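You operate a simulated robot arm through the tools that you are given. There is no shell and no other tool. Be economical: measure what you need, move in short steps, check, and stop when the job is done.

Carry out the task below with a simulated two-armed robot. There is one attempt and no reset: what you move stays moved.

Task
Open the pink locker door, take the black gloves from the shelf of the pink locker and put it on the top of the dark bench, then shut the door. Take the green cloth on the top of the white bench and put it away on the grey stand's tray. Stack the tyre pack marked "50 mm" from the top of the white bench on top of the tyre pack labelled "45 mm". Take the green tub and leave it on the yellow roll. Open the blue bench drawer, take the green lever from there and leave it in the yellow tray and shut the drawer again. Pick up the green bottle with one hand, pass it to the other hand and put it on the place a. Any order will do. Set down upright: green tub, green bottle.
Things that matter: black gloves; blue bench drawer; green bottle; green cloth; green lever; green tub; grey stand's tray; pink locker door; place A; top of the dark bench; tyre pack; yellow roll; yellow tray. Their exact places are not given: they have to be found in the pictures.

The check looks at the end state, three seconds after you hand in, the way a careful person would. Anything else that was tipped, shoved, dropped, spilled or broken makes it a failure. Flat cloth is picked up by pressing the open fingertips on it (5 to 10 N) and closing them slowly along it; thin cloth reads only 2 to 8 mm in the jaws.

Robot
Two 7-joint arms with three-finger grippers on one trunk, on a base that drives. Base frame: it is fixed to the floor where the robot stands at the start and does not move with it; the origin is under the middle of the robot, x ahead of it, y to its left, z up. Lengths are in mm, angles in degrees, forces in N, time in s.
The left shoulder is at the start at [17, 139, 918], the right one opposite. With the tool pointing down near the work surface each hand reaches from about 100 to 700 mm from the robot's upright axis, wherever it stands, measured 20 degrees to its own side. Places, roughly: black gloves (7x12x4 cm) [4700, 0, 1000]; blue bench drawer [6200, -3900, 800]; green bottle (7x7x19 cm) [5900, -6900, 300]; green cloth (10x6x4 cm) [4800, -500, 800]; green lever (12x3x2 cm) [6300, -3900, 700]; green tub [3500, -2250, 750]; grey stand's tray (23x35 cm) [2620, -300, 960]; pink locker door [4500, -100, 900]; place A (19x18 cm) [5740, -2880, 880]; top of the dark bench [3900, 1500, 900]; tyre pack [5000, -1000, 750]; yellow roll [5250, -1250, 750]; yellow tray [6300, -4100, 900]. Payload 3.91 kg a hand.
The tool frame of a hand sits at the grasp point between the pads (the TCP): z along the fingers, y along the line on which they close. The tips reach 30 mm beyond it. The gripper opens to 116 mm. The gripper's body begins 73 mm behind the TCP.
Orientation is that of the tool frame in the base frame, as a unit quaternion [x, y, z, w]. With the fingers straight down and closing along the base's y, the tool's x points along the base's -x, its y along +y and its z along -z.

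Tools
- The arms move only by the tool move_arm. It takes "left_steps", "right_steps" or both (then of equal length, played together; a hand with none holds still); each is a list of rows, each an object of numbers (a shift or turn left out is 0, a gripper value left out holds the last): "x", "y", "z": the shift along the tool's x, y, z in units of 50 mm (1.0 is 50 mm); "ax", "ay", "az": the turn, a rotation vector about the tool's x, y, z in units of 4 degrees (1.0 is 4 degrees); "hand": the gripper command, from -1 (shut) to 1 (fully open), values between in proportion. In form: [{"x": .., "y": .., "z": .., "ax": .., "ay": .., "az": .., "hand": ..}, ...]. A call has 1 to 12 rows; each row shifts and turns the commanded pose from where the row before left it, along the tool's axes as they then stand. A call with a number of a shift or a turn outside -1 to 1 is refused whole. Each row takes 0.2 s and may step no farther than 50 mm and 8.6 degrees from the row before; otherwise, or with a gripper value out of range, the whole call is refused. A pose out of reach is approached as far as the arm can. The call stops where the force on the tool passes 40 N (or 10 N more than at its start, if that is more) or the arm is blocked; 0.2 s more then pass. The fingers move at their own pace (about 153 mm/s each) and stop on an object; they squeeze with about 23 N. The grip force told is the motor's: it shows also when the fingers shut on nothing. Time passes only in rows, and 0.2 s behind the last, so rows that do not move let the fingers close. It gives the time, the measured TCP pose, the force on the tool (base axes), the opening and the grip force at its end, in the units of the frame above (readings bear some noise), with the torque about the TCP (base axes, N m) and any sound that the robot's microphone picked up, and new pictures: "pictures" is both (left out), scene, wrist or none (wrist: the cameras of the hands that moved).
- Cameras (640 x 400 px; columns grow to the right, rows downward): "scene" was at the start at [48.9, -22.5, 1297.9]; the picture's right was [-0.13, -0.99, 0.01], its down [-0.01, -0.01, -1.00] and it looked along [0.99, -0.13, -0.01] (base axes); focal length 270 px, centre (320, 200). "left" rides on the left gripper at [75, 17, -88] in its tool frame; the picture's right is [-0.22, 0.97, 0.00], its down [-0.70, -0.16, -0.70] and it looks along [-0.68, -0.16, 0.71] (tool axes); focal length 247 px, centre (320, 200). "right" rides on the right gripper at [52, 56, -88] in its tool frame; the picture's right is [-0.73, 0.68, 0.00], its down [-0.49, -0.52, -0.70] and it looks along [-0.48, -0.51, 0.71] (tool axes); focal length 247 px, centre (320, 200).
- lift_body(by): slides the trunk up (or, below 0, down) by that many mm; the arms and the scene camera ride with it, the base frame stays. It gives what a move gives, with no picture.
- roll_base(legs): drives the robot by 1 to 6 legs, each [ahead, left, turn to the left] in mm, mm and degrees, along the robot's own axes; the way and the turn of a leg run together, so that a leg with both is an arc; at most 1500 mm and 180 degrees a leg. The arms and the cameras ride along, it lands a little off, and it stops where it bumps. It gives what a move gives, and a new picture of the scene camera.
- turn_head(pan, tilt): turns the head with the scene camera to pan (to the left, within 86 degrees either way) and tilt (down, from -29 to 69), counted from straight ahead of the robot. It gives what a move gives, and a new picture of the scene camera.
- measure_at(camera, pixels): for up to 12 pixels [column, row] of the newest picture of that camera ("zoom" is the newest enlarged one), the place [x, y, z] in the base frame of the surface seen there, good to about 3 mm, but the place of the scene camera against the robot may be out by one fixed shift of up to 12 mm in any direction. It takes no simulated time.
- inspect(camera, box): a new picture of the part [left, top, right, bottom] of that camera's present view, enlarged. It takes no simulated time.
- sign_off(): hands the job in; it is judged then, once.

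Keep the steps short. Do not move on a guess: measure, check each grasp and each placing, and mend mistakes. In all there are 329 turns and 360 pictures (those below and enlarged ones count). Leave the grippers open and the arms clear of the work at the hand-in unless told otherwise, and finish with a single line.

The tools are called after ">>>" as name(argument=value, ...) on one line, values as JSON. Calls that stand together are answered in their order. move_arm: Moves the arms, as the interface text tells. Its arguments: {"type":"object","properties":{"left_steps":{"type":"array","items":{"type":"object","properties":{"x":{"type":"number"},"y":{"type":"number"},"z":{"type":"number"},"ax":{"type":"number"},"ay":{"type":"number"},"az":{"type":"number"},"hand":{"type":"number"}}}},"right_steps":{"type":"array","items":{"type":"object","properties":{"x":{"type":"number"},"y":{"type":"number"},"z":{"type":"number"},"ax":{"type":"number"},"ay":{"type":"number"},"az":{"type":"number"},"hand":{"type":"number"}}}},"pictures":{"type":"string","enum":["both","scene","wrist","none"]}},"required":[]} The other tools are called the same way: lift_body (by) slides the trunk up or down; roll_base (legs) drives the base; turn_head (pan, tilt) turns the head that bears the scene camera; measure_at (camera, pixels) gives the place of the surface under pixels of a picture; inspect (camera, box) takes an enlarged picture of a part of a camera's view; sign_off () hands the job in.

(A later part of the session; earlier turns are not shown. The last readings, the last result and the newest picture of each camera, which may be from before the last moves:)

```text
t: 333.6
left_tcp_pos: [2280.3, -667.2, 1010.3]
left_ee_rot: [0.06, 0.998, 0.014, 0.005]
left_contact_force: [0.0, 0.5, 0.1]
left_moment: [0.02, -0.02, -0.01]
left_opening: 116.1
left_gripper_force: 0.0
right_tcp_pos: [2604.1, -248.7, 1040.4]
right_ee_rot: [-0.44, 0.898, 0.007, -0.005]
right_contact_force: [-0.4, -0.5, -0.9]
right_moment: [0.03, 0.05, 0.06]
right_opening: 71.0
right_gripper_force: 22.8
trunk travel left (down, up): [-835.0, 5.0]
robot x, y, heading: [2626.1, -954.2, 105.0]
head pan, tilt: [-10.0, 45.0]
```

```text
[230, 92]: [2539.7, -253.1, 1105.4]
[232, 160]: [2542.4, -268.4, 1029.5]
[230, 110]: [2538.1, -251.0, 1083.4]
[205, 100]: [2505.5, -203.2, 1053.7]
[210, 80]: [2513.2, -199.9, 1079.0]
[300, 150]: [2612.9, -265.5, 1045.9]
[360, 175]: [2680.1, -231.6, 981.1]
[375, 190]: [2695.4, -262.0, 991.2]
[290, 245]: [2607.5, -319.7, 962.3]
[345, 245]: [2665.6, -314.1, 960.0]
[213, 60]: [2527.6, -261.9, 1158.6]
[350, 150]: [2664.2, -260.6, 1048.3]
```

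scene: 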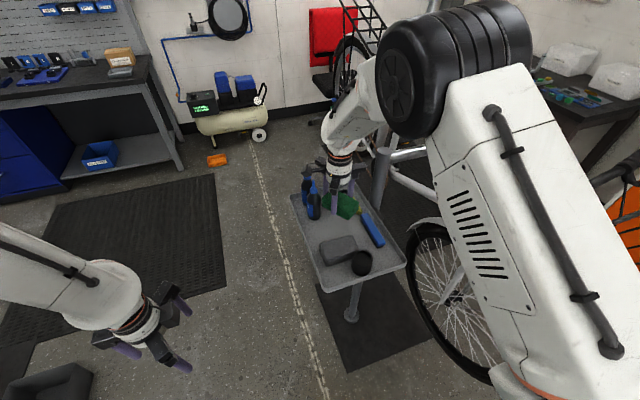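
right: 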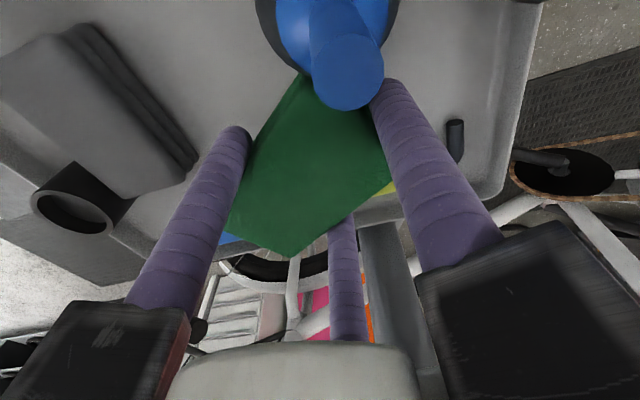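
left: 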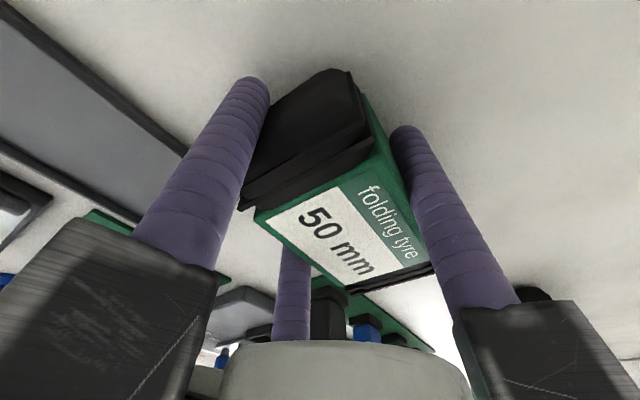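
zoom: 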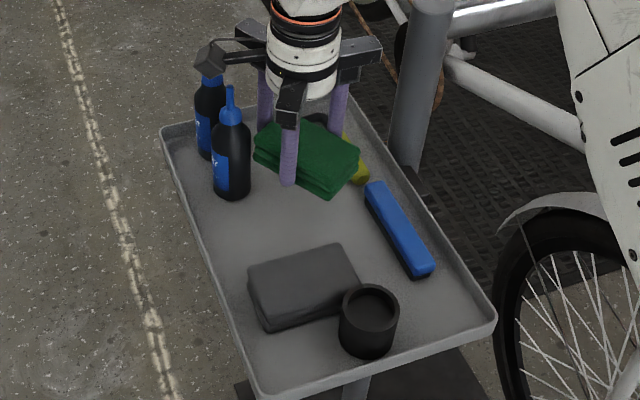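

Nozzle tips reach z 1105 at (2540,−252) and (2510,−200). I'll rise, move away, turn the hand 73° counter-clockwise so the side facing the bottles is bare, and then place the cloth at about (2628,−272).

>>> move_arm(right_steps=[{"x": 0.12, "y": -0.68, "z": -0.25}, {"x": 0.12, "y": -0.68, "z": -0.2}, {"az": -1}, {"az": -1}, {"az": -1}, {"az": -1}, {"az": -1}, {"az": -1}, {"az": -1}, {"az": -1}, {"az": -1}, {"az": -1}], pictures="none")

>>> move_arm(right_steps=[{"az": -1}, {"az": -1}, {"az": -1}, {"az": -1}, {"az": -1}, {"az": -1}, {"az": -1}, {"az": -1}], pictures="both")

```text
t: 336.2
left_tcp_pos: [2280.4, -667.0, 1010.1]
left_ee_rot: [0.059, 0.998, 0.014, 0.006]
left_contact_force: [-0.2, 0.8, -0.5]
left_moment: [0.0, -0.02, 0.0]
left_opening: 116.1
left_gripper_force: 0.1
right_tcp_pos: [2652.7, -301.0, 1062.3]
right_ee_rot: [0.721, -0.693, -0.006, 0.002]
right_contact_force: [0.0, -1.0, 0.0]
right_moment: [0.0, -0.01, 0.01]
right_opening: 70.7
right_gripper_force: 22.7
trunk travel left (down, up): [-835.0, 5.0]
robot x, y, heading: [2627.1, -949.7, 105.1]
head pan, tilt: [-10.0, 45.0]
```

```text
t: 338.0
left_tcp_pos: [2279.9, -667.3, 1010.2]
left_ee_rot: [0.059, 0.998, 0.013, 0.005]
left_contact_force: [0.7, -0.7, -0.1]
left_moment: [-0.02, 0.01, -0.01]
left_opening: 116.0
left_gripper_force: 0.0
right_tcp_pos: [2653.2, -301.9, 1062.7]
right_ee_rot: [0.885, -0.466, -0.007, 0.0]
right_contact_force: [-0.6, 0.1, 0.0]
right_moment: [-0.01, -0.01, 0.01]
right_opening: 70.7
right_gripper_force: 23.5
trunk travel left (down, up): [-835.0, 5.0]
robot x, y, heading: [2623.2, -951.0, 104.9]
head pan, tilt: [-10.0, 45.0]
```

scene: 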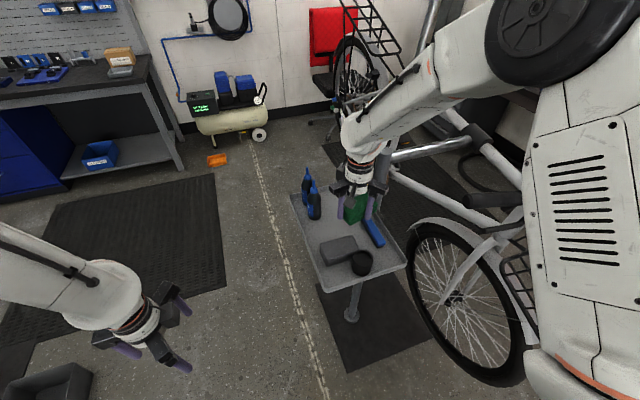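
right: 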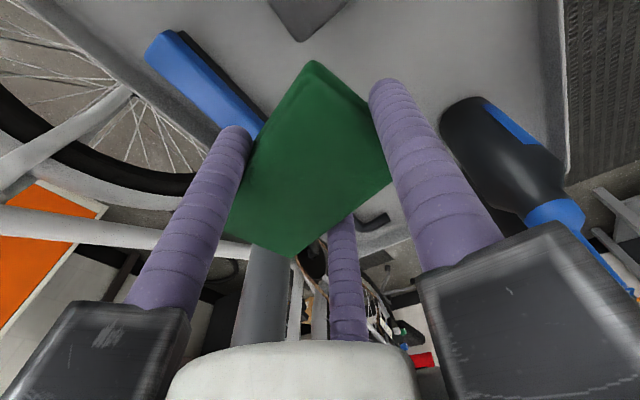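

>>> move_arm(right_steps=[{"x": -0.46, "y": 0.06}, {"x": -0.46, "y": 0.06}, {"z": 0.4}, {"z": 0.4}, {"z": 0.3}], pictures="wrist")

>>> inspect(camera="scene", box=[270, 150, 420, 290])

```text
t: 339.2
left_tcp_pos: [2278.4, -669.0, 1011.2]
left_ee_rot: [0.059, 0.998, 0.016, 0.007]
left_contact_force: [-0.2, -0.2, -0.2]
left_moment: [0.02, -0.02, 0.0]
left_opening: 116.1
left_gripper_force: 0.0
right_tcp_pos: [2618.3, -267.0, 1011.0]
right_ee_rot: [0.885, -0.466, -0.009, -0.004]
right_contact_force: [-3.2, 2.2, 19.7]
right_moment: [0.24, -1.16, 0.18]
right_opening: 71.6
right_gripper_force: 23.2
trunk travel left (down, up): [-835.0, 5.0]
robot x, y, heading: [2626.1, -952.6, 105.2]
head pan, tilt: [-10.0, 45.0]
```

right: 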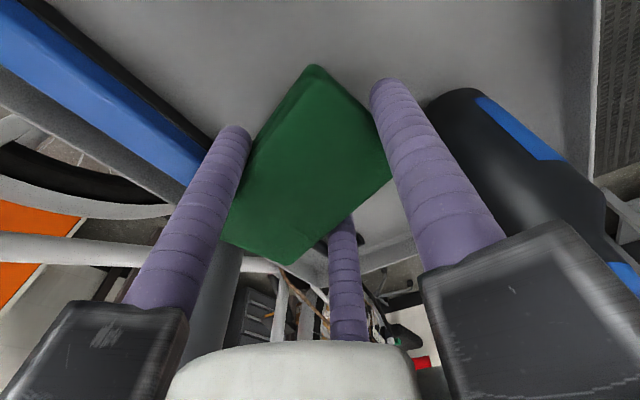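

```text
2.86 times, centred on (345, 220) of scene
```

zoom: 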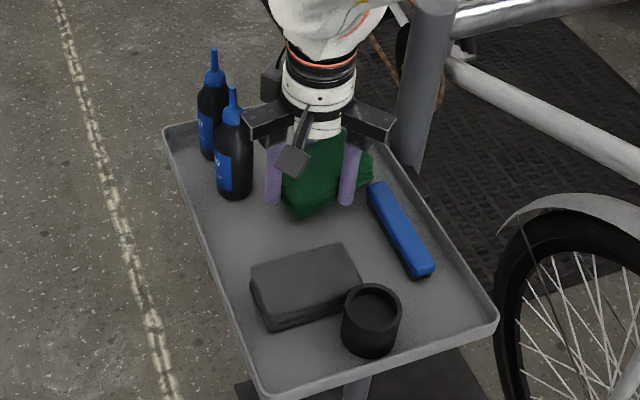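

Contact came early, from the cloth's east corner on a tool handle. I'll raise slightly, shift 13 mm south-west, and lower again.

>>> move_arm(right_steps=[{"z": -0.2}, {"x": 0.02, "y": 0.26}, {"z": 0.2}, {"z": 0.15}], pictures="none")

```text
t: 340.2
left_tcp_pos: [2279.7, -668.4, 1010.5]
left_ee_rot: [0.058, 0.998, 0.015, 0.006]
left_contact_force: [0.0, 0.6, 0.7]
left_moment: [-0.01, -0.01, 0.0]
left_opening: 115.8
left_gripper_force: 0.0
right_tcp_pos: [2608.8, -277.0, 1003.1]
right_ee_rot: [0.884, -0.468, -0.008, -0.001]
right_contact_force: [-4.7, -1.5, 16.6]
right_moment: [0.2, -1.16, -0.11]
right_opening: 71.1
right_gripper_force: 22.4
trunk travel left (down, up): [-835.0, 5.0]
robot x, y, heading: [2627.3, -950.3, 105.0]
head pan, tilt: [-10.0, 45.0]
```

Still riding on a handle to the east. I'll lift, turn another 25° so the cloth lies more north–south, shift north, and lower.

>>> move_arm(right_steps=[{"z": -0.6}, {"az": -1}, {"az": -1}, {"az": -1}, {"az": -1}, {"az": -1}, {"az": -1}, {"az": -0.25, "x": -0.16, "y": -0.31}, {"z": 0.3}, {"z": 0.25}], pictures="none")

>>> inspect(camera="scene", box=[290, 160, 410, 260])

```text
t: 342.4
left_tcp_pos: [2280.3, -668.0, 1009.7]
left_ee_rot: [0.059, 0.998, 0.014, 0.006]
left_contact_force: [0.1, -0.1, 0.7]
left_moment: [0.01, 0.02, 0.03]
left_opening: 115.9
left_gripper_force: 0.0
right_tcp_pos: [2611.9, -256.3, 1002.5]
right_ee_rot: [0.964, -0.265, -0.006, -0.001]
right_contact_force: [0.6, 0.4, -0.6]
right_moment: [-0.02, 0.0, 0.03]
right_opening: 70.7
right_gripper_force: 23.1
trunk travel left (down, up): [-835.0, 5.0]
robot x, y, heading: [2624.3, -952.7, 104.9]
head pan, tilt: [-10.0, 45.0]
```

```text
4.00 times, centred on (350, 210) of scene
```

zoom: 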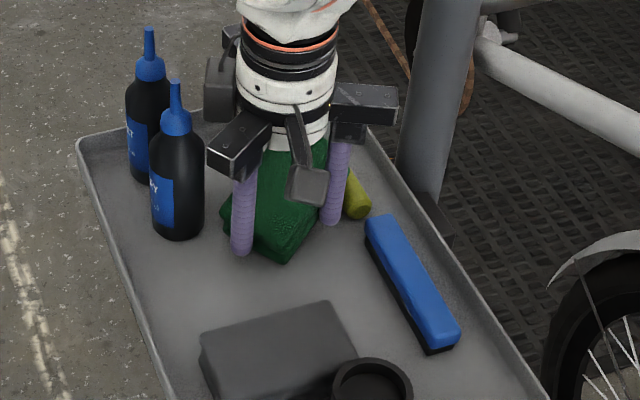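

No contact now at z 1002, and it's clear of bottles and tools. Lowering the last ~9 mm.

>>> move_arm(right_steps=[{"z": 0.08}, {"z": 0.06}, {"z": 0.04}], pictures="none")

```text
t: 343.2
left_tcp_pos: [2281.5, -668.8, 1011.4]
left_ee_rot: [0.06, 0.998, 0.015, 0.005]
left_contact_force: [0.1, 0.1, -0.4]
left_moment: [-0.01, 0.0, 0.02]
left_opening: 116.0
left_gripper_force: 0.1
right_tcp_pos: [2611.2, -255.5, 997.3]
right_ee_rot: [0.964, -0.266, -0.009, -0.006]
right_contact_force: [1.9, 6.8, 25.6]
right_moment: [0.0, -0.46, 0.08]
right_opening: 70.5
right_gripper_force: 23.3
trunk travel left (down, up): [-835.0, 5.0]
robot x, y, heading: [2621.5, -951.1, 105.1]
head pan, tilt: [-10.0, 45.0]
```

Solid contact right under the cloth (25 N): it's on the tray. Opening a little and rising.

>>> move_arm(right_steps=[{"z": -0.04, "hand": 0.3}, {"hand": 0.4}, {"hand": 0.45}, {"hand": 0.45}], pictures="none")

>>> move_arm(right_steps=[{"z": -0.5}, {"z": -0.5}, {"z": -0.4}], pictures="none")

>>> inspect(camera="scene", box=[290, 160, 410, 260])

```text
t: 344.2
left_tcp_pos: [2279.6, -667.3, 1010.8]
left_ee_rot: [0.058, 0.998, 0.014, 0.006]
left_contact_force: [0.0, 0.5, 0.0]
left_moment: [0.03, 0.02, 0.0]
left_opening: 116.2
left_gripper_force: 0.0
right_tcp_pos: [2611.6, -257.2, 995.5]
right_ee_rot: [0.964, -0.265, -0.007, -0.002]
right_contact_force: [0.3, 0.3, 0.0]
right_moment: [-0.01, 0.01, -0.04]
right_opening: 84.2
right_gripper_force: 0.1
trunk travel left (down, up): [-835.0, 5.0]
robot x, y, heading: [2627.5, -955.5, 104.7]
head pan, tilt: [-10.0, 45.0]
```

```text
t: 345.0
left_tcp_pos: [2280.1, -667.7, 1010.5]
left_ee_rot: [0.059, 0.998, 0.013, 0.004]
left_contact_force: [0.4, -0.9, -0.2]
left_moment: [0.05, 0.01, 0.02]
left_opening: 116.1
left_gripper_force: 0.0
right_tcp_pos: [2613.6, -256.8, 1067.4]
right_ee_rot: [0.964, -0.265, -0.008, -0.002]
right_contact_force: [0.2, 0.7, -0.4]
right_moment: [-0.01, -0.01, 0.02]
right_opening: 84.1
right_gripper_force: 0.0
trunk travel left (down, up): [-835.0, 5.0]
robot x, y, heading: [2625.1, -957.7, 105.1]
head pan, tilt: [-10.0, 45.0]
```

```text
4.00 times, centred on (350, 210) of scene
```

zoom: 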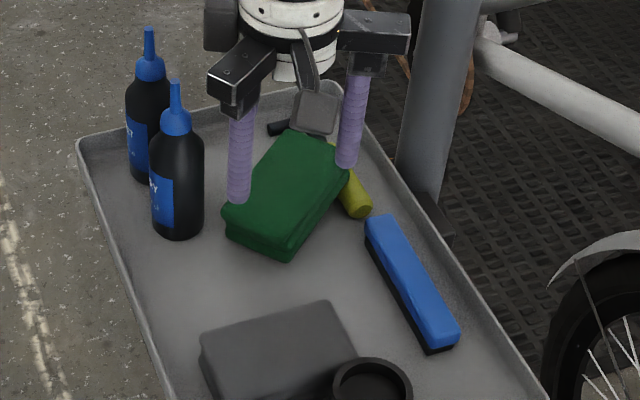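

The cloth lies on the tray. Three jobs done. Next the locker: retract the right hand, then go back east through the gap in reverse and turn to face the lockers.

>>> move_arm(right_steps=[{"x": 0.46, "y": 0.77}, {"x": 0.46, "y": 0.77}, {"x": 0.46, "y": 0.77}, {"x": 0.46, "y": 0.77}, {"x": 0.46, "y": 0.77}], pictures="none")

>>> roll_base(legs=[[0, 0, 75], [-1120, 0, 0], [0, 0, 101.5], [0, 0, 101.5]])

>>> turn_head(pan=25, tilt=20)

```text
t: 346.2
left_tcp_pos: [2280.4, -668.6, 1010.3]
left_ee_rot: [0.059, 0.998, 0.015, 0.005]
left_contact_force: [-0.7, 0.2, 0.1]
left_moment: [0.0, 0.01, 0.0]
left_opening: 116.1
left_gripper_force: 0.0
right_tcp_pos: [2614.0, -484.9, 1065.0]
right_ee_rot: [0.964, -0.265, -0.008, -0.002]
right_contact_force: [0.3, -0.5, -0.7]
right_moment: [0.05, 0.01, 0.01]
right_opening: 84.0
right_gripper_force: 0.2
trunk travel left (down, up): [-835.0, 5.0]
robot x, y, heading: [2627.9, -951.4, 105.2]
head pan, tilt: [-10.0, 45.0]
```

```text
t: 363.8
left_tcp_pos: [3955.4, -579.9, 1009.8]
left_ee_rot: [0.693, 0.721, 0.006, 0.013]
left_contact_force: [0.7, 0.2, 0.0]
left_moment: [-0.02, -0.04, -0.03]
left_opening: 116.0
left_gripper_force: 0.1
right_tcp_pos: [4190.6, -879.1, 1064.1]
right_ee_rot: [-0.562, 0.827, 0.004, 0.006]
right_contact_force: [0.4, -0.1, 0.9]
right_moment: [0.01, -0.02, -0.03]
right_opening: 84.1
right_gripper_force: 0.1
trunk travel left (down, up): [-835.0, 5.0]
robot x, y, heading: [3729.7, -966.1, 24.4]
head pan, tilt: [-10.0, 45.0]
```

scene: 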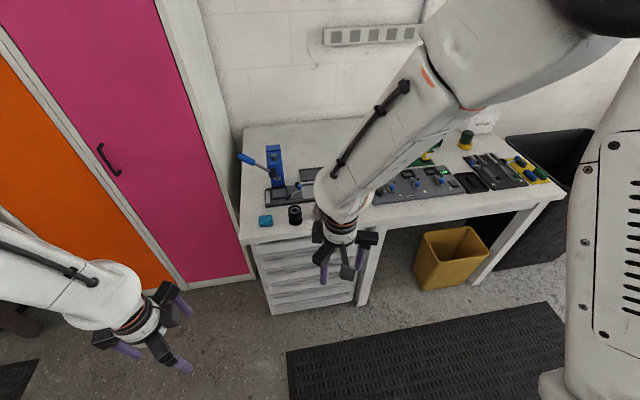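

```text
t: 364.8
left_tcp_pos: [3955.1, -579.1, 1010.3]
left_ee_rot: [0.693, 0.721, 0.006, 0.013]
left_contact_force: [0.6, -0.1, 0.6]
left_moment: [0.01, -0.01, 0.01]
left_opening: 116.0
left_gripper_force: 0.0
right_tcp_pos: [4191.2, -879.3, 1063.4]
right_ee_rot: [-0.561, 0.827, 0.004, 0.006]
right_contact_force: [-0.2, 0.0, 0.2]
right_moment: [0.02, 0.01, 0.0]
right_opening: 84.2
right_gripper_force: 0.0
trunk travel left (down, up): [-835.0, 5.0]
robot x, y, heading: [3728.9, -968.9, 24.2]
head pan, tilt: [25.0, 20.0]
```

scene: 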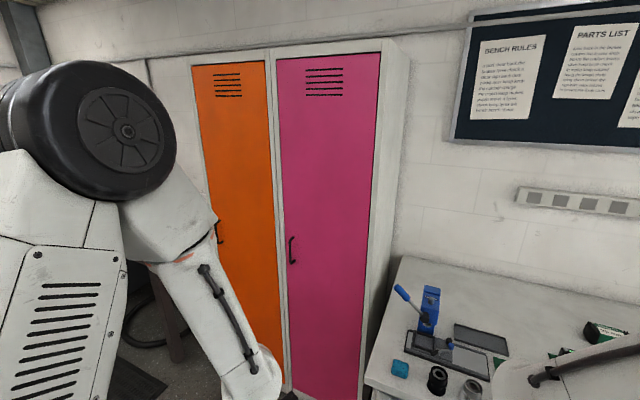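

Now measuring the pink door: handle at (292,250), edges and top.

>>> inspect(camera="scene", box=[260, 180, 420, 300])

>>> measure_at(camera="scene", pixels=[[292, 241], [292, 262], [290, 250], [282, 250], [300, 250], [365, 250], [372, 150], [283, 150], [277, 200], [320, 360], [300, 390], [218, 232]])

```text
3.33 times, centred on (340, 240) of scene
```

zoom: 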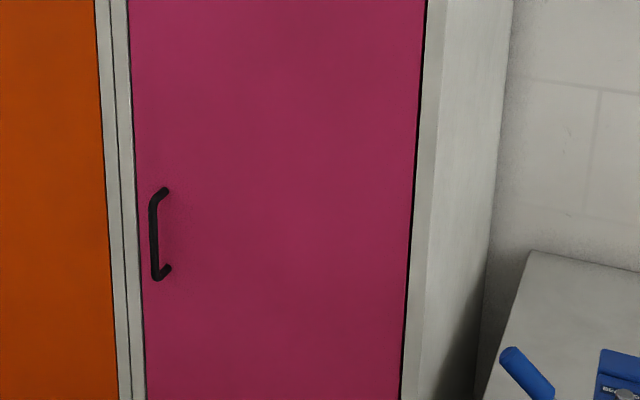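

```text
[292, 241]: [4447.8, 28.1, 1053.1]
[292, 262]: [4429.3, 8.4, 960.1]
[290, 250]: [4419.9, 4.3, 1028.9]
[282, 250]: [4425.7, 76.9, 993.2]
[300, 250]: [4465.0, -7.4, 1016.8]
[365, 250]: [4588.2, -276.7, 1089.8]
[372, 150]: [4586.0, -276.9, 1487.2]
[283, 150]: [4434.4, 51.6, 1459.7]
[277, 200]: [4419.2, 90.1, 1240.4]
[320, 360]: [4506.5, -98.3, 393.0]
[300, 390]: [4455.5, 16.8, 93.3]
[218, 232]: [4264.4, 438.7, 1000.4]
```

The door's hinge is on the right, and the vertical handle is at (4420,4), z≈955–1055, about 37 mm proud. I'll point the right gripper forward for it, then drive to stand in front.

>>> move_arm(right_steps=[{"ax": 0.6, "ay": -1, "az": 0.28}, {"ax": 0.6, "ay": -1, "az": 0.28}, {"ax": 0.6, "ay": -1, "az": 0.28}, {"ax": 0.6, "ay": -1, "az": 0.28}, {"ax": 0.6, "ay": -1, "az": 0.28}, {"ax": 0.6, "ay": -1, "az": 0.28}, {"ax": 0.6, "ay": -1, "az": 0.28}, {"ax": 0.6, "ay": -1, "az": 0.28}, {"ax": 0.6, "ay": -1, "az": 0.28}, {"ax": 0.6, "ay": -1, "az": 0.28}, {"ax": 0.6, "ay": -1, "az": 0.28}], left_steps=[{"x": -0.26, "y": -0.65}, {"x": -0.2, "y": -0.5}, {"x": 0}, {"x": 0}, {"x": 0}, {"x": 0}, {"x": 0}, {"x": 0}, {"x": 0}, {"x": 0}, {"x": 0}], pictures="none")

>>> move_arm(right_steps=[{"ax": 0.6, "ay": -1, "az": 0.28}, {"ax": 0.6, "ay": -1, "az": 0.28}, {"ax": 0.6, "ay": -1, "az": 0.28}, {"ax": 0.6, "ay": -1, "az": 0.28}, {"ax": 0.6, "ay": -1, "az": 0.28}, {"ax": 0.6, "ay": -1, "az": 0.28}, {"ax": 0.6, "ay": -1, "az": 0.28}, {"ax": 0.6, "ay": -1, "az": 0.28}], pictures="none")

```text
t: 367.4
left_tcp_pos: [3949.4, -577.9, 998.4]
left_ee_rot: [0.693, 0.721, 0.007, 0.013]
left_contact_force: [-0.1, -0.6, -0.2]
left_moment: [0.0, -0.02, -0.01]
left_opening: 116.2
left_gripper_force: 0.0
left hand out of reach, approached as far as the arm can: row 1, 2
right_tcp_pos: [4228.0, -839.1, 1080.8]
right_ee_rot: [-0.376, 0.807, 0.06, 0.451]
right_contact_force: [-0.3, 0.4, 0.4]
right_moment: [0.02, 0.02, -0.03]
right_opening: 84.2
right_gripper_force: 0.1
right hand out of reach, approached as far as the arm can: row 7, 8, 9, 10, 11
trunk travel left (down, up): [-835.0, 5.0]
robot x, y, heading: [3730.7, -964.7, 24.2]
head pan, tilt: [25.0, 20.0]
stopped in row 11 (right hand): the arm was blocked; the commanded pose is now the measured one
```

```text
t: 369.2
left_tcp_pos: [3951.3, -577.1, 998.0]
left_ee_rot: [0.693, 0.721, 0.006, 0.013]
left_contact_force: [-0.6, -1.0, -0.1]
left_moment: [-0.01, 0.0, -0.05]
left_opening: 116.1
left_gripper_force: 0.1
right_tcp_pos: [4231.7, -843.2, 1081.2]
right_ee_rot: [-0.194, 0.681, 0.061, 0.704]
right_contact_force: [-0.3, -0.4, 0.8]
right_moment: [0.01, -0.01, -0.01]
right_opening: 84.1
right_gripper_force: 0.1
trunk travel left (down, up): [-835.0, 5.0]
robot x, y, heading: [3729.5, -968.0, 24.0]
head pan, tilt: [25.0, 20.0]
```

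>>> move_arm(right_steps=[{"z": -0.8}, {"z": -0.8}, {"z": -0.8}, {"x": 0.8}, {"x": 0.8}], pictures="none")

>>> roll_base(legs=[[300, 733, -0.5], [210, 0, 0]])

```text
t: 370.4
left_tcp_pos: [3951.7, -577.9, 997.1]
left_ee_rot: [0.693, 0.72, 0.006, 0.014]
left_contact_force: [0.7, -0.2, 0.9]
left_moment: [0.0, 0.01, 0.04]
left_opening: 116.0
left_gripper_force: 0.0
right_tcp_pos: [4187.7, -864.1, 1019.0]
right_ee_rot: [-0.207, 0.679, 0.061, 0.702]
right_contact_force: [-0.3, 0.2, 0.1]
right_moment: [0.02, 0.01, 0.02]
right_opening: 84.1
right_gripper_force: 0.0
right hand out of reach, approached as far as the arm can: row 2, 3, 4, 5
trunk travel left (down, up): [-835.0, 5.0]
robot x, y, heading: [3727.5, -961.3, 24.3]
head pan, tilt: [25.0, 20.0]
```

```text
t: 375.9
left_tcp_pos: [4116.8, 300.6, 999.1]
left_ee_rot: [0.696, 0.718, 0.006, 0.013]
left_contact_force: [-0.5, -0.6, -0.5]
left_moment: [-0.01, 0.0, 0.03]
left_opening: 116.0
left_gripper_force: 0.0
right_tcp_pos: [4350.2, 12.7, 1019.7]
right_ee_rot: [-0.204, 0.679, 0.058, 0.703]
right_contact_force: [-1.0, 0.9, -0.8]
right_moment: [0.03, 0.03, 0.04]
right_opening: 84.0
right_gripper_force: 0.0
trunk travel left (down, up): [-835.0, 5.0]
robot x, y, heading: [3891.1, -86.2, 23.9]
head pan, tilt: [25.0, 20.0]
```

scene: 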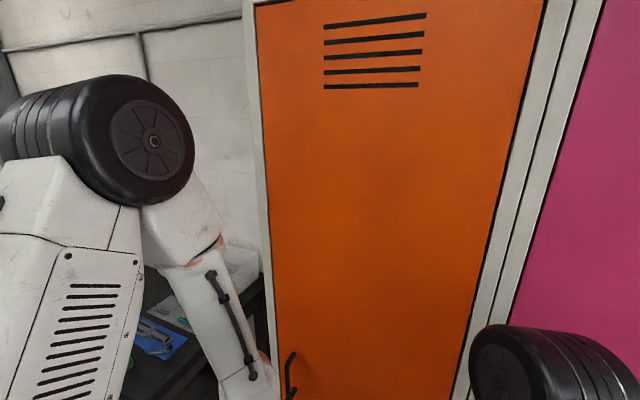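

>>> inspect(camera="right", box=[0, 0, 640, 400])

>>> turn_head(pan=-15, tilt=40)

```text
1.00 times, centred on (320, 200) of right (not enlarged: the box is as wide or as high as the picture)
```

zoom: 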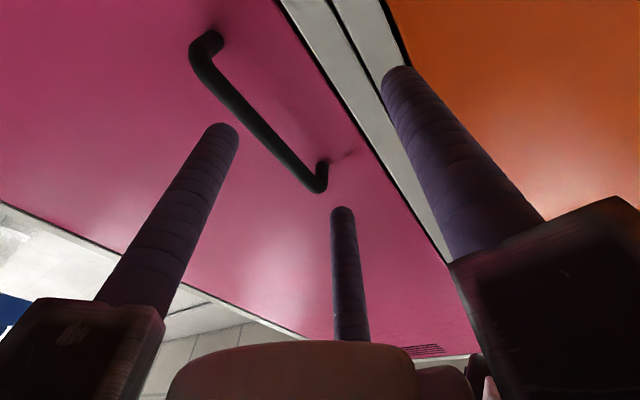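

```text
t: 377.0
left_tcp_pos: [4116.4, 302.0, 997.9]
left_ee_rot: [0.696, 0.718, 0.006, 0.013]
left_contact_force: [-0.1, 0.0, 1.1]
left_moment: [0.02, -0.03, 0.01]
left_opening: 116.0
left_gripper_force: 0.1
right_tcp_pos: [4349.9, 12.0, 1019.4]
right_ee_rot: [-0.204, 0.679, 0.058, 0.702]
right_contact_force: [0.2, -0.3, -0.3]
right_moment: [-0.01, 0.02, -0.02]
right_opening: 84.0
right_gripper_force: 0.0
trunk travel left (down, up): [-835.0, 5.0]
robot x, y, heading: [3889.1, -88.6, 23.7]
head pan, tilt: [-15.0, 40.0]
```

scene: 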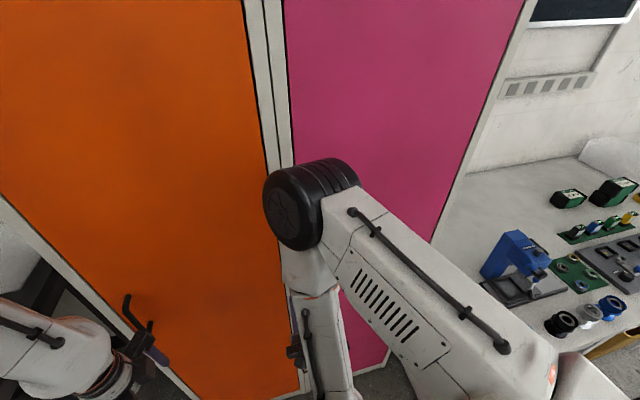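

>>> measure_at(camera="zoom", pixels=[[320, 180], [200, 50], [255, 115], [290, 155], [225, 85], [330, 120], [207, 38], [330, 165]])

>>> measure_at(camera="scene", pixels=[[290, 200], [300, 170], [340, 180], [320, 300], [320, 380]])

```text
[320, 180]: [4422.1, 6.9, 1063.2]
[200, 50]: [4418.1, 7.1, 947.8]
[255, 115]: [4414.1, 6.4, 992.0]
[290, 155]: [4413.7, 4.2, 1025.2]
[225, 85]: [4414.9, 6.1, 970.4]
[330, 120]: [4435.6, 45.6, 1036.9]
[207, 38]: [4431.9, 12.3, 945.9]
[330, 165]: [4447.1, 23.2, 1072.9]
```

```text
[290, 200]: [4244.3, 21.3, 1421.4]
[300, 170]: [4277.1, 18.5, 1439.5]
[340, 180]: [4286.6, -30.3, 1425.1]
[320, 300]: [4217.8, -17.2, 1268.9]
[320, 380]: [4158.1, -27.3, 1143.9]
```

Handle bar: (4419,7), z 948–1063. Shifting sideways and then forward so the bar sits between the fingers.

>>> move_arm(right_steps=[{"x": 0.32, "y": -0.55}, {"z": 0.4}, {"z": 0.4}, {"z": 0.25}], pictures="wrist")

```text
t: 378.0
left_tcp_pos: [4119.3, 300.1, 997.1]
left_ee_rot: [0.696, 0.718, 0.006, 0.013]
left_contact_force: [-0.1, 1.6, -0.3]
left_moment: [-0.03, 0.01, 0.02]
left_opening: 115.9
left_gripper_force: 0.1
right_tcp_pos: [4412.0, 2.0, 1008.1]
right_ee_rot: [-0.202, 0.68, 0.056, 0.703]
right_contact_force: [-0.2, -22.3, 0.6]
right_moment: [1.07, -0.04, -0.19]
right_opening: 87.2
right_gripper_force: 3.2
trunk travel left (down, up): [-835.0, 5.0]
robot x, y, heading: [3891.7, -88.4, 23.8]
head pan, tilt: [-15.0, 40.0]
```

right: 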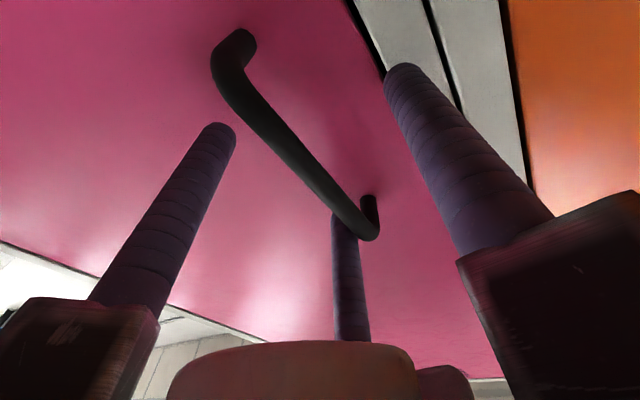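

The bar is inside the grip but against the upper-right finger. Shifting the hand right 18 mm and closing.

>>> move_arm(right_steps=[{"y": -0.36}, {"hand": 0}, {"hand": -0.5}, {"hand": -1}, {"hand": -1}, {"hand": -1}], pictures="wrist")

```text
t: 379.4
left_tcp_pos: [4116.4, 305.2, 996.9]
left_ee_rot: [0.695, 0.719, 0.005, 0.015]
left_contact_force: [-0.6, 0.0, -0.1]
left_moment: [0.01, -0.02, 0.01]
left_opening: 116.1
left_gripper_force: 0.1
right_tcp_pos: [4414.6, -7.1, 1010.9]
right_ee_rot: [-0.208, 0.68, 0.059, 0.701]
right_contact_force: [-12.4, 23.2, -11.3]
right_moment: [0.96, 0.41, 0.19]
right_opening: 26.6
right_gripper_force: 45.3
trunk travel left (down, up): [-835.0, 5.0]
robot x, y, heading: [3895.5, -84.9, 23.9]
head pan, tilt: [-15.0, 40.0]
```

right: 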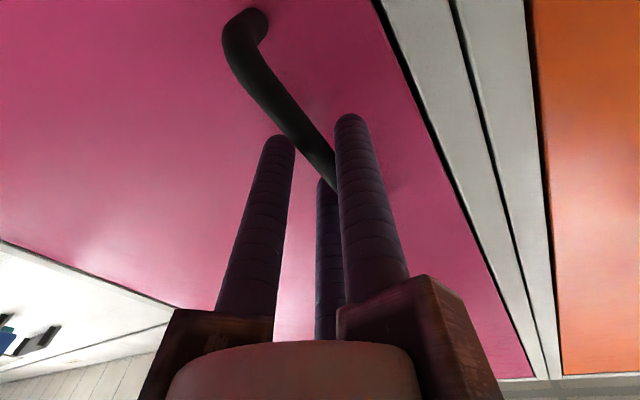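

Handle gripped (45 N). Pulling along the hinge arc, turning the hand with the door: first 16°.

>>> move_arm(right_steps=[{"x": 0.02, "y": -0.1, "z": -0.436, "ax": -0.977, "ay": -0.208}, {"x": 0.02, "y": -0.1, "z": -0.436, "ax": -0.977, "ay": -0.208}, {"x": 0.02, "y": -0.1, "z": -0.436, "ax": -0.977, "ay": -0.208}, {"x": 0.02, "y": -0.1, "z": -0.436, "ax": -0.977, "ay": -0.208}], pictures="scene")

```text
t: 380.0
left_tcp_pos: [4115.4, 304.0, 998.1]
left_ee_rot: [0.696, 0.718, 0.007, 0.013]
left_contact_force: [0.3, -0.3, -0.5]
left_moment: [0.03, 0.01, -0.02]
left_opening: 116.0
left_gripper_force: 0.0
right_tcp_pos: [4381.1, -28.3, 1012.1]
right_ee_rot: [-0.255, 0.668, 0.112, 0.691]
right_contact_force: [-8.7, 12.3, 1.3]
right_moment: [1.04, 0.2, 0.24]
right_opening: 26.6
right_gripper_force: 44.9
right hand out of reach, approached as far as the arm can: row 2, 3
trunk travel left (down, up): [-835.0, 5.0]
robot x, y, heading: [3890.3, -81.4, 23.9]
head pan, tilt: [-15.0, 40.0]
stopped in row 3 (right hand): the force on the tool passed its limit at 45 N (the readings are from after the stop); the commanded pose is now the measured one
```

scene: 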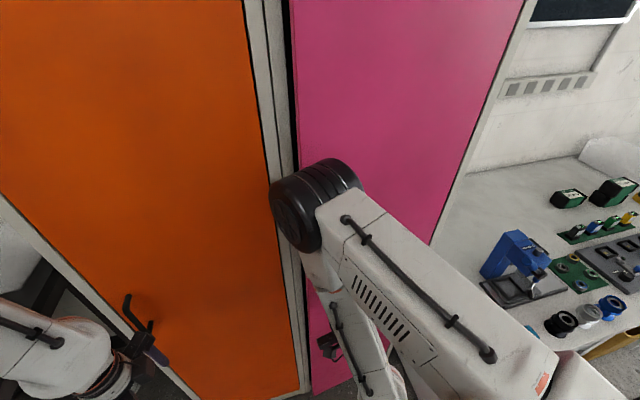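

The door is moving. The arm is at its near limit, so I'll pull with the base: back 70, right 22.

>>> roll_base(legs=[[-70, -22, 4]])

```text
t: 381.0
left_tcp_pos: [4072.8, 281.3, 997.3]
left_ee_rot: [0.682, 0.732, 0.007, 0.011]
left_contact_force: [-0.4, -0.1, -0.4]
left_moment: [0.03, -0.07, 0.04]
left_opening: 116.0
left_gripper_force: 0.1
right_tcp_pos: [4359.2, -49.4, 1011.6]
right_ee_rot: [-0.257, 0.663, 0.116, 0.693]
right_contact_force: [0.1, 1.2, -40.1]
right_moment: [0.61, 1.93, 0.3]
right_opening: 26.2
right_gripper_force: 45.2
trunk travel left (down, up): [-835.0, 5.0]
robot x, y, heading: [3859.3, -111.0, 26.1]
head pan, tilt: [-15.0, 40.0]
stopped in leg 1: the force on the tool passed its limit at 47 N (the readings are from after the stop); the commanded pose is now the measured one
```

scene: 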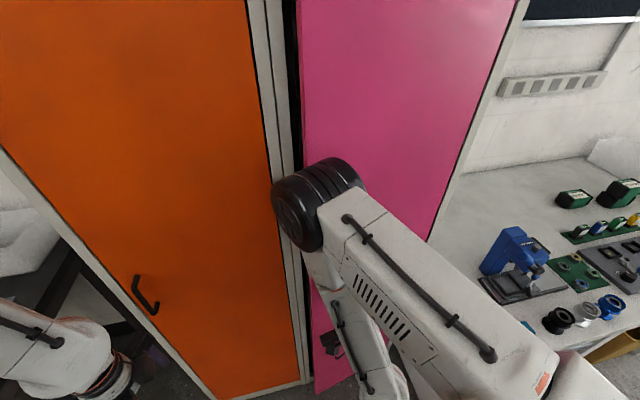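

>>> move_arm(right_steps=[{"x": 0.06}, {"x": 0}], pictures="none")

>>> roll_base(legs=[[-70, -28, 4]])

```text
t: 381.6
left_tcp_pos: [4071.3, 282.0, 997.9]
left_ee_rot: [0.681, 0.732, 0.006, 0.013]
left_contact_force: [-0.5, -0.9, -0.2]
left_moment: [0.03, -0.02, 0.0]
left_opening: 115.7
left_gripper_force: 0.1
right_tcp_pos: [4359.0, -48.5, 1012.2]
right_ee_rot: [-0.256, 0.661, 0.115, 0.696]
right_contact_force: [-6.2, 8.2, -22.0]
right_moment: [0.99, 1.51, 0.39]
right_opening: 26.3
right_gripper_force: 45.3
trunk travel left (down, up): [-835.0, 5.0]
robot x, y, heading: [3862.8, -110.6, 26.0]
head pan, tilt: [-15.0, 40.0]
```

```text
t: 382.5
left_tcp_pos: [4034.0, 260.8, 997.7]
left_ee_rot: [0.667, 0.745, 0.006, 0.011]
left_contact_force: [0.8, -0.9, 0.1]
left_moment: [0.02, -0.02, -0.02]
left_opening: 115.9
left_gripper_force: 0.1
right_tcp_pos: [4339.4, -68.7, 1013.7]
right_ee_rot: [-0.257, 0.657, 0.119, 0.698]
right_contact_force: [1.8, -1.2, -45.1]
right_moment: [0.92, 1.68, 0.28]
right_opening: 26.4
right_gripper_force: 45.1
trunk travel left (down, up): [-835.0, 5.0]
robot x, y, heading: [3836.8, -141.9, 28.2]
head pan, tilt: [-15.0, 40.0]
stopped in leg 1: the force on the tool passed its limit at 47 N (the readings are from after the stop); the commanded pose is now the measured one
```

scene: 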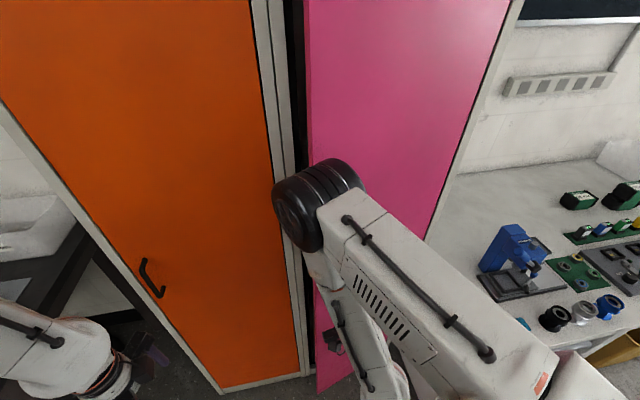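

>>> move_arm(right_steps=[{"x": 0.1}, {"x": 0.04}], pictures="none")

>>> roll_base(legs=[[-80, -35, 4]])

```text
t: 383.1
left_tcp_pos: [4028.8, 260.2, 997.8]
left_ee_rot: [0.667, 0.745, 0.007, 0.014]
left_contact_force: [0.1, -0.1, 0.2]
left_moment: [0.01, -0.03, 0.0]
left_opening: 115.9
left_gripper_force: 0.0
right_tcp_pos: [4339.1, -68.7, 1013.5]
right_ee_rot: [-0.257, 0.653, 0.116, 0.703]
right_contact_force: [-7.4, 8.0, 0.1]
right_moment: [0.83, 1.94, 0.39]
right_opening: 26.6
right_gripper_force: 45.3
trunk travel left (down, up): [-835.0, 5.0]
robot x, y, heading: [3832.9, -141.0, 28.5]
head pan, tilt: [-15.0, 40.0]
```

```text
t: 384.1
left_tcp_pos: [3993.1, 231.4, 997.2]
left_ee_rot: [0.653, 0.757, 0.005, 0.012]
left_contact_force: [-0.5, -0.8, -0.3]
left_moment: [0.04, -0.07, 0.02]
left_opening: 115.8
left_gripper_force: 0.2
right_tcp_pos: [4319.3, -91.2, 1014.1]
right_ee_rot: [-0.257, 0.649, 0.122, 0.706]
right_contact_force: [-2.3, 1.9, -34.7]
right_moment: [0.94, 1.39, 0.28]
right_opening: 26.2
right_gripper_force: 45.0
trunk travel left (down, up): [-835.0, 5.0]
robot x, y, heading: [3812.0, -177.5, 30.3]
head pan, tilt: [-15.0, 40.0]
stopped in leg 1: the force on the tool passed its limit at 46 N (the readings are from after the stop); the commanded pose is now the measured one
```

scene: 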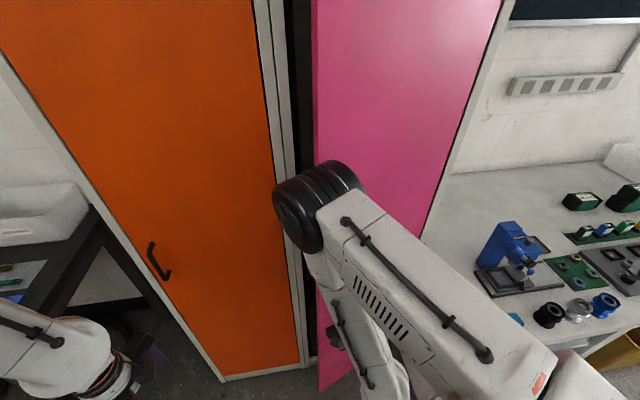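

Door about 24° open: enough gap. I'll release the handle, back 60 mm, and turn the right gripper down out of the way; then the left hand will sweep the door open from inside.

>>> move_arm(right_steps=[{"hand": -0.2}, {"hand": 0.2}, {"hand": 0.4}, {"hand": 0.4}], pictures="none")

>>> roll_base(legs=[[-75, 0, 0]])

```text
t: 385.1
left_tcp_pos: [3990.2, 233.1, 996.8]
left_ee_rot: [0.653, 0.758, 0.006, 0.013]
left_contact_force: [0.8, -0.2, -1.2]
left_moment: [-0.03, 0.04, 0.03]
left_opening: 116.3
left_gripper_force: 0.1
right_tcp_pos: [4319.9, -92.3, 1017.7]
right_ee_rot: [-0.257, 0.646, 0.119, 0.709]
right_contact_force: [0.1, 0.3, -0.7]
right_moment: [-0.01, 0.0, -0.02]
right_opening: 81.0
right_gripper_force: 0.1
trunk travel left (down, up): [-835.0, 5.0]
robot x, y, heading: [3807.9, -179.3, 30.2]
head pan, tilt: [-15.0, 40.0]
```

```text
t: 386.1
left_tcp_pos: [3926.9, 194.9, 996.5]
left_ee_rot: [0.653, 0.758, 0.006, 0.014]
left_contact_force: [0.0, 0.2, -0.1]
left_moment: [0.0, 0.02, 0.02]
left_opening: 116.1
left_gripper_force: 0.1
right_tcp_pos: [4257.1, -129.4, 1016.1]
right_ee_rot: [-0.256, 0.646, 0.118, 0.709]
right_contact_force: [0.5, -0.3, -0.1]
right_moment: [-0.03, 0.01, 0.05]
right_opening: 81.3
right_gripper_force: 0.1
trunk travel left (down, up): [-835.0, 5.0]
robot x, y, heading: [3746.1, -213.7, 30.1]
head pan, tilt: [-15.0, 40.0]
```

scene: 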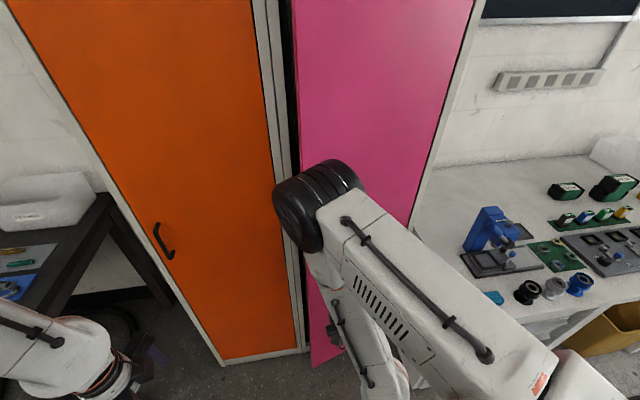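

Door stays at 24°. I'll close the right gripper, pass it left of the door's free edge, reach in, and sweep the door open with the finger side.

>>> move_arm(right_steps=[{"hand": -1}, {"x": -0.19, "y": 0.86}, {"x": -0.19, "y": 0.86}, {"z": 0.7}, {"z": 0.7}, {"z": 0.6}], pictures="both")

```text
t: 387.5
left_tcp_pos: [3924.6, 195.1, 997.7]
left_ee_rot: [0.652, 0.758, 0.007, 0.012]
left_contact_force: [-0.2, 0.0, -0.4]
left_moment: [-0.02, 0.0, -0.01]
left_opening: 116.2
left_gripper_force: 0.1
right_tcp_pos: [4294.4, -4.5, 1020.9]
right_ee_rot: [-0.255, 0.646, 0.117, 0.71]
right_contact_force: [0.8, 0.4, -1.0]
right_moment: [0.0, -0.01, -0.01]
right_opening: 9.2
right_gripper_force: 23.1
trunk travel left (down, up): [-835.0, 5.0]
robot x, y, heading: [3743.4, -221.5, 30.4]
head pan, tilt: [-15.0, 40.0]
```

scene: 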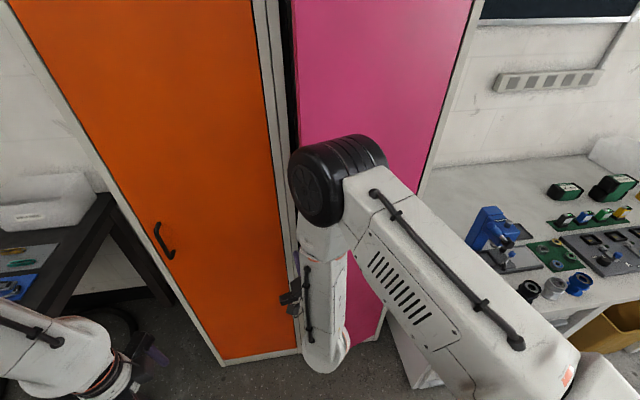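
right: 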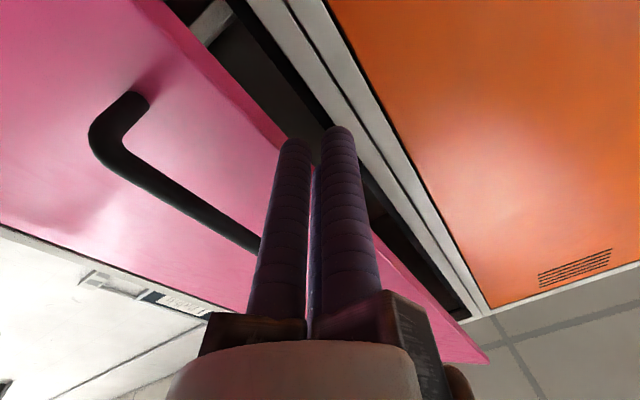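

>>> measure_at(camera="right", pixels=[[262, 110], [270, 125], [225, 60], [300, 60], [330, 110], [400, 215], [430, 300], [380, 260], [200, 30]])

```text
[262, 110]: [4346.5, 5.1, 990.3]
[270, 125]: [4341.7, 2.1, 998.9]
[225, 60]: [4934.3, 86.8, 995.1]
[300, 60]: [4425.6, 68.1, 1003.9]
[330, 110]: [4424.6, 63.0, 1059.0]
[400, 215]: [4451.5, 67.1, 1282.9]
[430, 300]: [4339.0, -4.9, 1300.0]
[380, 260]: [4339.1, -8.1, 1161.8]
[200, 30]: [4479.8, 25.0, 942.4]
```

The gap faces sideways, so the left hand should come in from the left. I'll withdraw the right hand and point the left gripper forward-right.

>>> move_arm(right_steps=[{"z": -0.8}, {"z": -0.8}, {"x": 0.15, "y": -0.8}, {"x": 0.15, "y": -0.8}, {"x": 0.15, "y": -0.8}, {"z": 0}, {"z": 0}, {"z": 0}, {"z": 0}, {"z": 0}, {"z": 0}, {"z": 0}], left_steps=[{"ax": -0.59, "ay": -1, "az": -0.61, "hand": -1}, {"ax": -0.59, "ay": -1, "az": -0.61}, {"ax": -0.59, "ay": -1, "az": -0.61}, {"ax": -0.59, "ay": -1, "az": -0.61}, {"ax": -0.59, "ay": -1, "az": -0.61}, {"ax": -0.59, "ay": -1, "az": -0.61}, {"ax": -0.59, "ay": -1, "az": -0.61}, {"ax": -0.59, "ay": -1, "az": -0.61}, {"ax": -0.59, "ay": -1, "az": -0.61}, {"ax": -0.59, "ay": -1, "az": -0.61}, {"ax": -0.59, "ay": -1, "az": -0.61}, {"ax": -0.59, "ay": -1, "az": -0.61}], pictures="none")

>>> move_arm(left_steps=[{"ax": -0.59, "ay": -1, "az": -0.61}, {"ax": -0.59, "ay": -1, "az": -0.61}, {"ax": -0.59, "ay": -1, "az": -0.61}, {"ax": -0.59, "ay": -1, "az": -0.61}, {"ax": -0.59, "ay": -1, "az": -0.61}, {"ax": -0.59, "ay": -1, "az": -0.61}, {"ax": -0.59, "ay": -1, "az": -0.61}, {"ax": -0.59, "ay": -1, "az": -0.61}], pictures="none")

```text
t: 390.1
left_tcp_pos: [3924.5, 193.7, 996.8]
left_ee_rot: [0.372, 0.798, -0.079, 0.468]
left_contact_force: [-0.2, 0.2, 0.1]
left_moment: [0.0, 0.03, 0.03]
left_opening: 9.4
left_gripper_force: 22.7
right_tcp_pos: [4289.5, -148.0, 1021.0]
right_ee_rot: [-0.257, 0.645, 0.118, 0.71]
right_contact_force: [0.4, -0.2, 0.2]
right_moment: [-0.02, 0.01, -0.03]
right_opening: 9.1
right_gripper_force: 23.5
trunk travel left (down, up): [-835.0, 5.0]
robot x, y, heading: [3740.1, -214.1, 30.3]
head pan, tilt: [-15.0, 40.0]
```

```text
t: 391.9
left_tcp_pos: [3925.8, 193.6, 996.3]
left_ee_rot: [0.117, 0.691, -0.125, 0.702]
left_contact_force: [-0.4, 1.0, -0.4]
left_moment: [0.01, 0.0, 0.0]
left_opening: 9.3
left_gripper_force: 23.1
right_tcp_pos: [4290.9, -149.1, 1022.0]
right_ee_rot: [-0.256, 0.645, 0.118, 0.71]
right_contact_force: [0.1, -0.2, -0.1]
right_moment: [0.0, 0.01, -0.02]
right_opening: 9.3
right_gripper_force: 22.5
trunk travel left (down, up): [-835.0, 5.0]
robot x, y, heading: [3746.2, -216.7, 30.4]
head pan, tilt: [-15.0, 40.0]
```

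>>> move_arm(left_steps=[{"z": 0.96}, {"z": 0.96}, {"z": 0.96}, {"z": 0.96}, {"z": 0.96}, {"z": 0.96}, {"z": 0.96}, {"z": 0.8}, {"z": 0}, {"z": 0}, {"z": 0}, {"z": 0}], right_steps=[{"ax": -0.21, "ay": 1, "z": -0.3}, {"ax": -0.21, "ay": 1, "z": -0.3}, {"ax": -0.21, "ay": 1}, {"ax": -0.21, "ay": 1}, {"ax": -0.21, "ay": 1}, {"ax": -0.21, "ay": 1}, {"ax": -0.21, "ay": 1}, {"ax": -0.21, "ay": 1}, {"ax": -0.21, "ay": 1}, {"ax": -0.21, "ay": 1}, {"ax": -0.21, "ay": 1}, {"ax": -0.21, "ay": 1}], pictures="none")

>>> move_arm(right_steps=[{"ax": -0.21, "ay": 1}, {"ax": -0.21, "ay": 1}, {"ax": -0.21, "ay": 1}, {"ax": -0.21, "ay": 1}, {"ax": -0.21, "ay": 1}, {"ax": -0.21, "ay": 1}, {"ax": -0.21, "ay": 1}, {"ax": -0.21, "ay": 1}, {"ax": -0.21, "ay": 1}, {"x": 0.9}, {"x": 0.9}, {"x": 0.6}], pictures="both")

>>> inspect(camera="left", box=[0, 0, 640, 400])

```text
t: 394.5
left_tcp_pos: [4164.2, 75.2, 1001.8]
left_ee_rot: [0.117, 0.692, -0.124, 0.702]
left_contact_force: [0.5, -0.1, 0.6]
left_moment: [0.04, 0.05, -0.02]
left_opening: 9.4
left_gripper_force: 22.8
left hand out of reach, approached as far as the arm can: row 5, 6, 7, 8
right_tcp_pos: [4280.5, -151.5, 998.4]
right_ee_rot: [-0.342, 0.866, 0.059, 0.361]
right_contact_force: [-0.3, 0.3, -1.0]
right_moment: [-0.01, -0.04, -0.04]
right_opening: 9.1
right_gripper_force: 23.3
right hand out of reach, approached as far as the arm can: row 4, 5, 6, 7, 8
trunk travel left (down, up): [-835.0, 5.0]
robot x, y, heading: [3744.1, -217.9, 30.2]
head pan, tilt: [-15.0, 40.0]
```

```text
t: 397.1
left_tcp_pos: [4164.1, 75.4, 1001.8]
left_ee_rot: [0.117, 0.692, -0.124, 0.701]
left_contact_force: [-0.5, -0.3, 0.0]
left_moment: [0.04, -0.01, 0.03]
left_opening: 9.1
left_gripper_force: 23.2
right_tcp_pos: [4195.3, -230.7, 987.2]
right_ee_rot: [-0.366, 0.929, 0.006, 0.054]
right_contact_force: [0.0, -0.4, -0.2]
right_moment: [-0.01, 0.01, 0.01]
right_opening: 9.3
right_gripper_force: 23.1
trunk travel left (down, up): [-835.0, 5.0]
robot x, y, heading: [3743.5, -215.4, 30.1]
head pan, tilt: [-15.0, 40.0]
```

scene: 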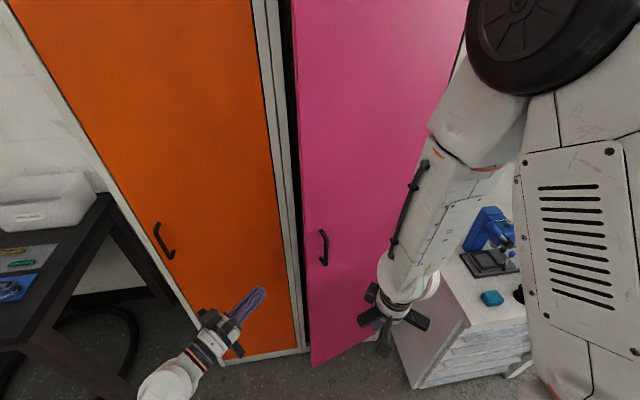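
right: 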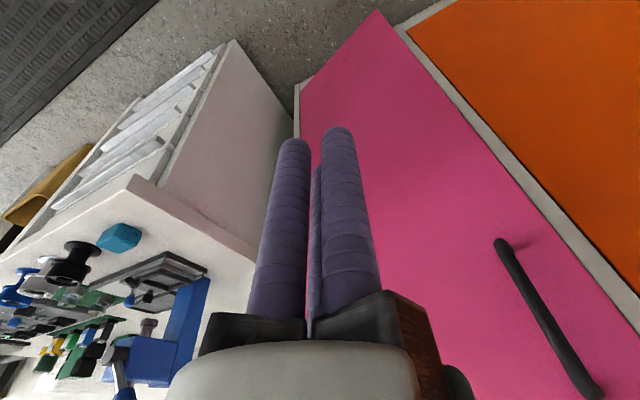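

```text
1.00 times, centred on (320, 200) of left (not enlarged: the box is as wide or as high as the picture)
```

zoom: 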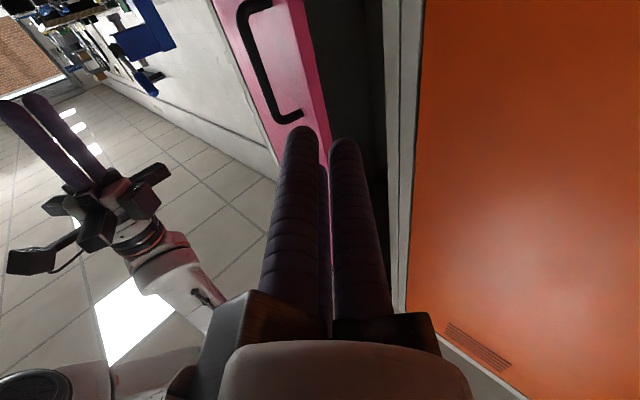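

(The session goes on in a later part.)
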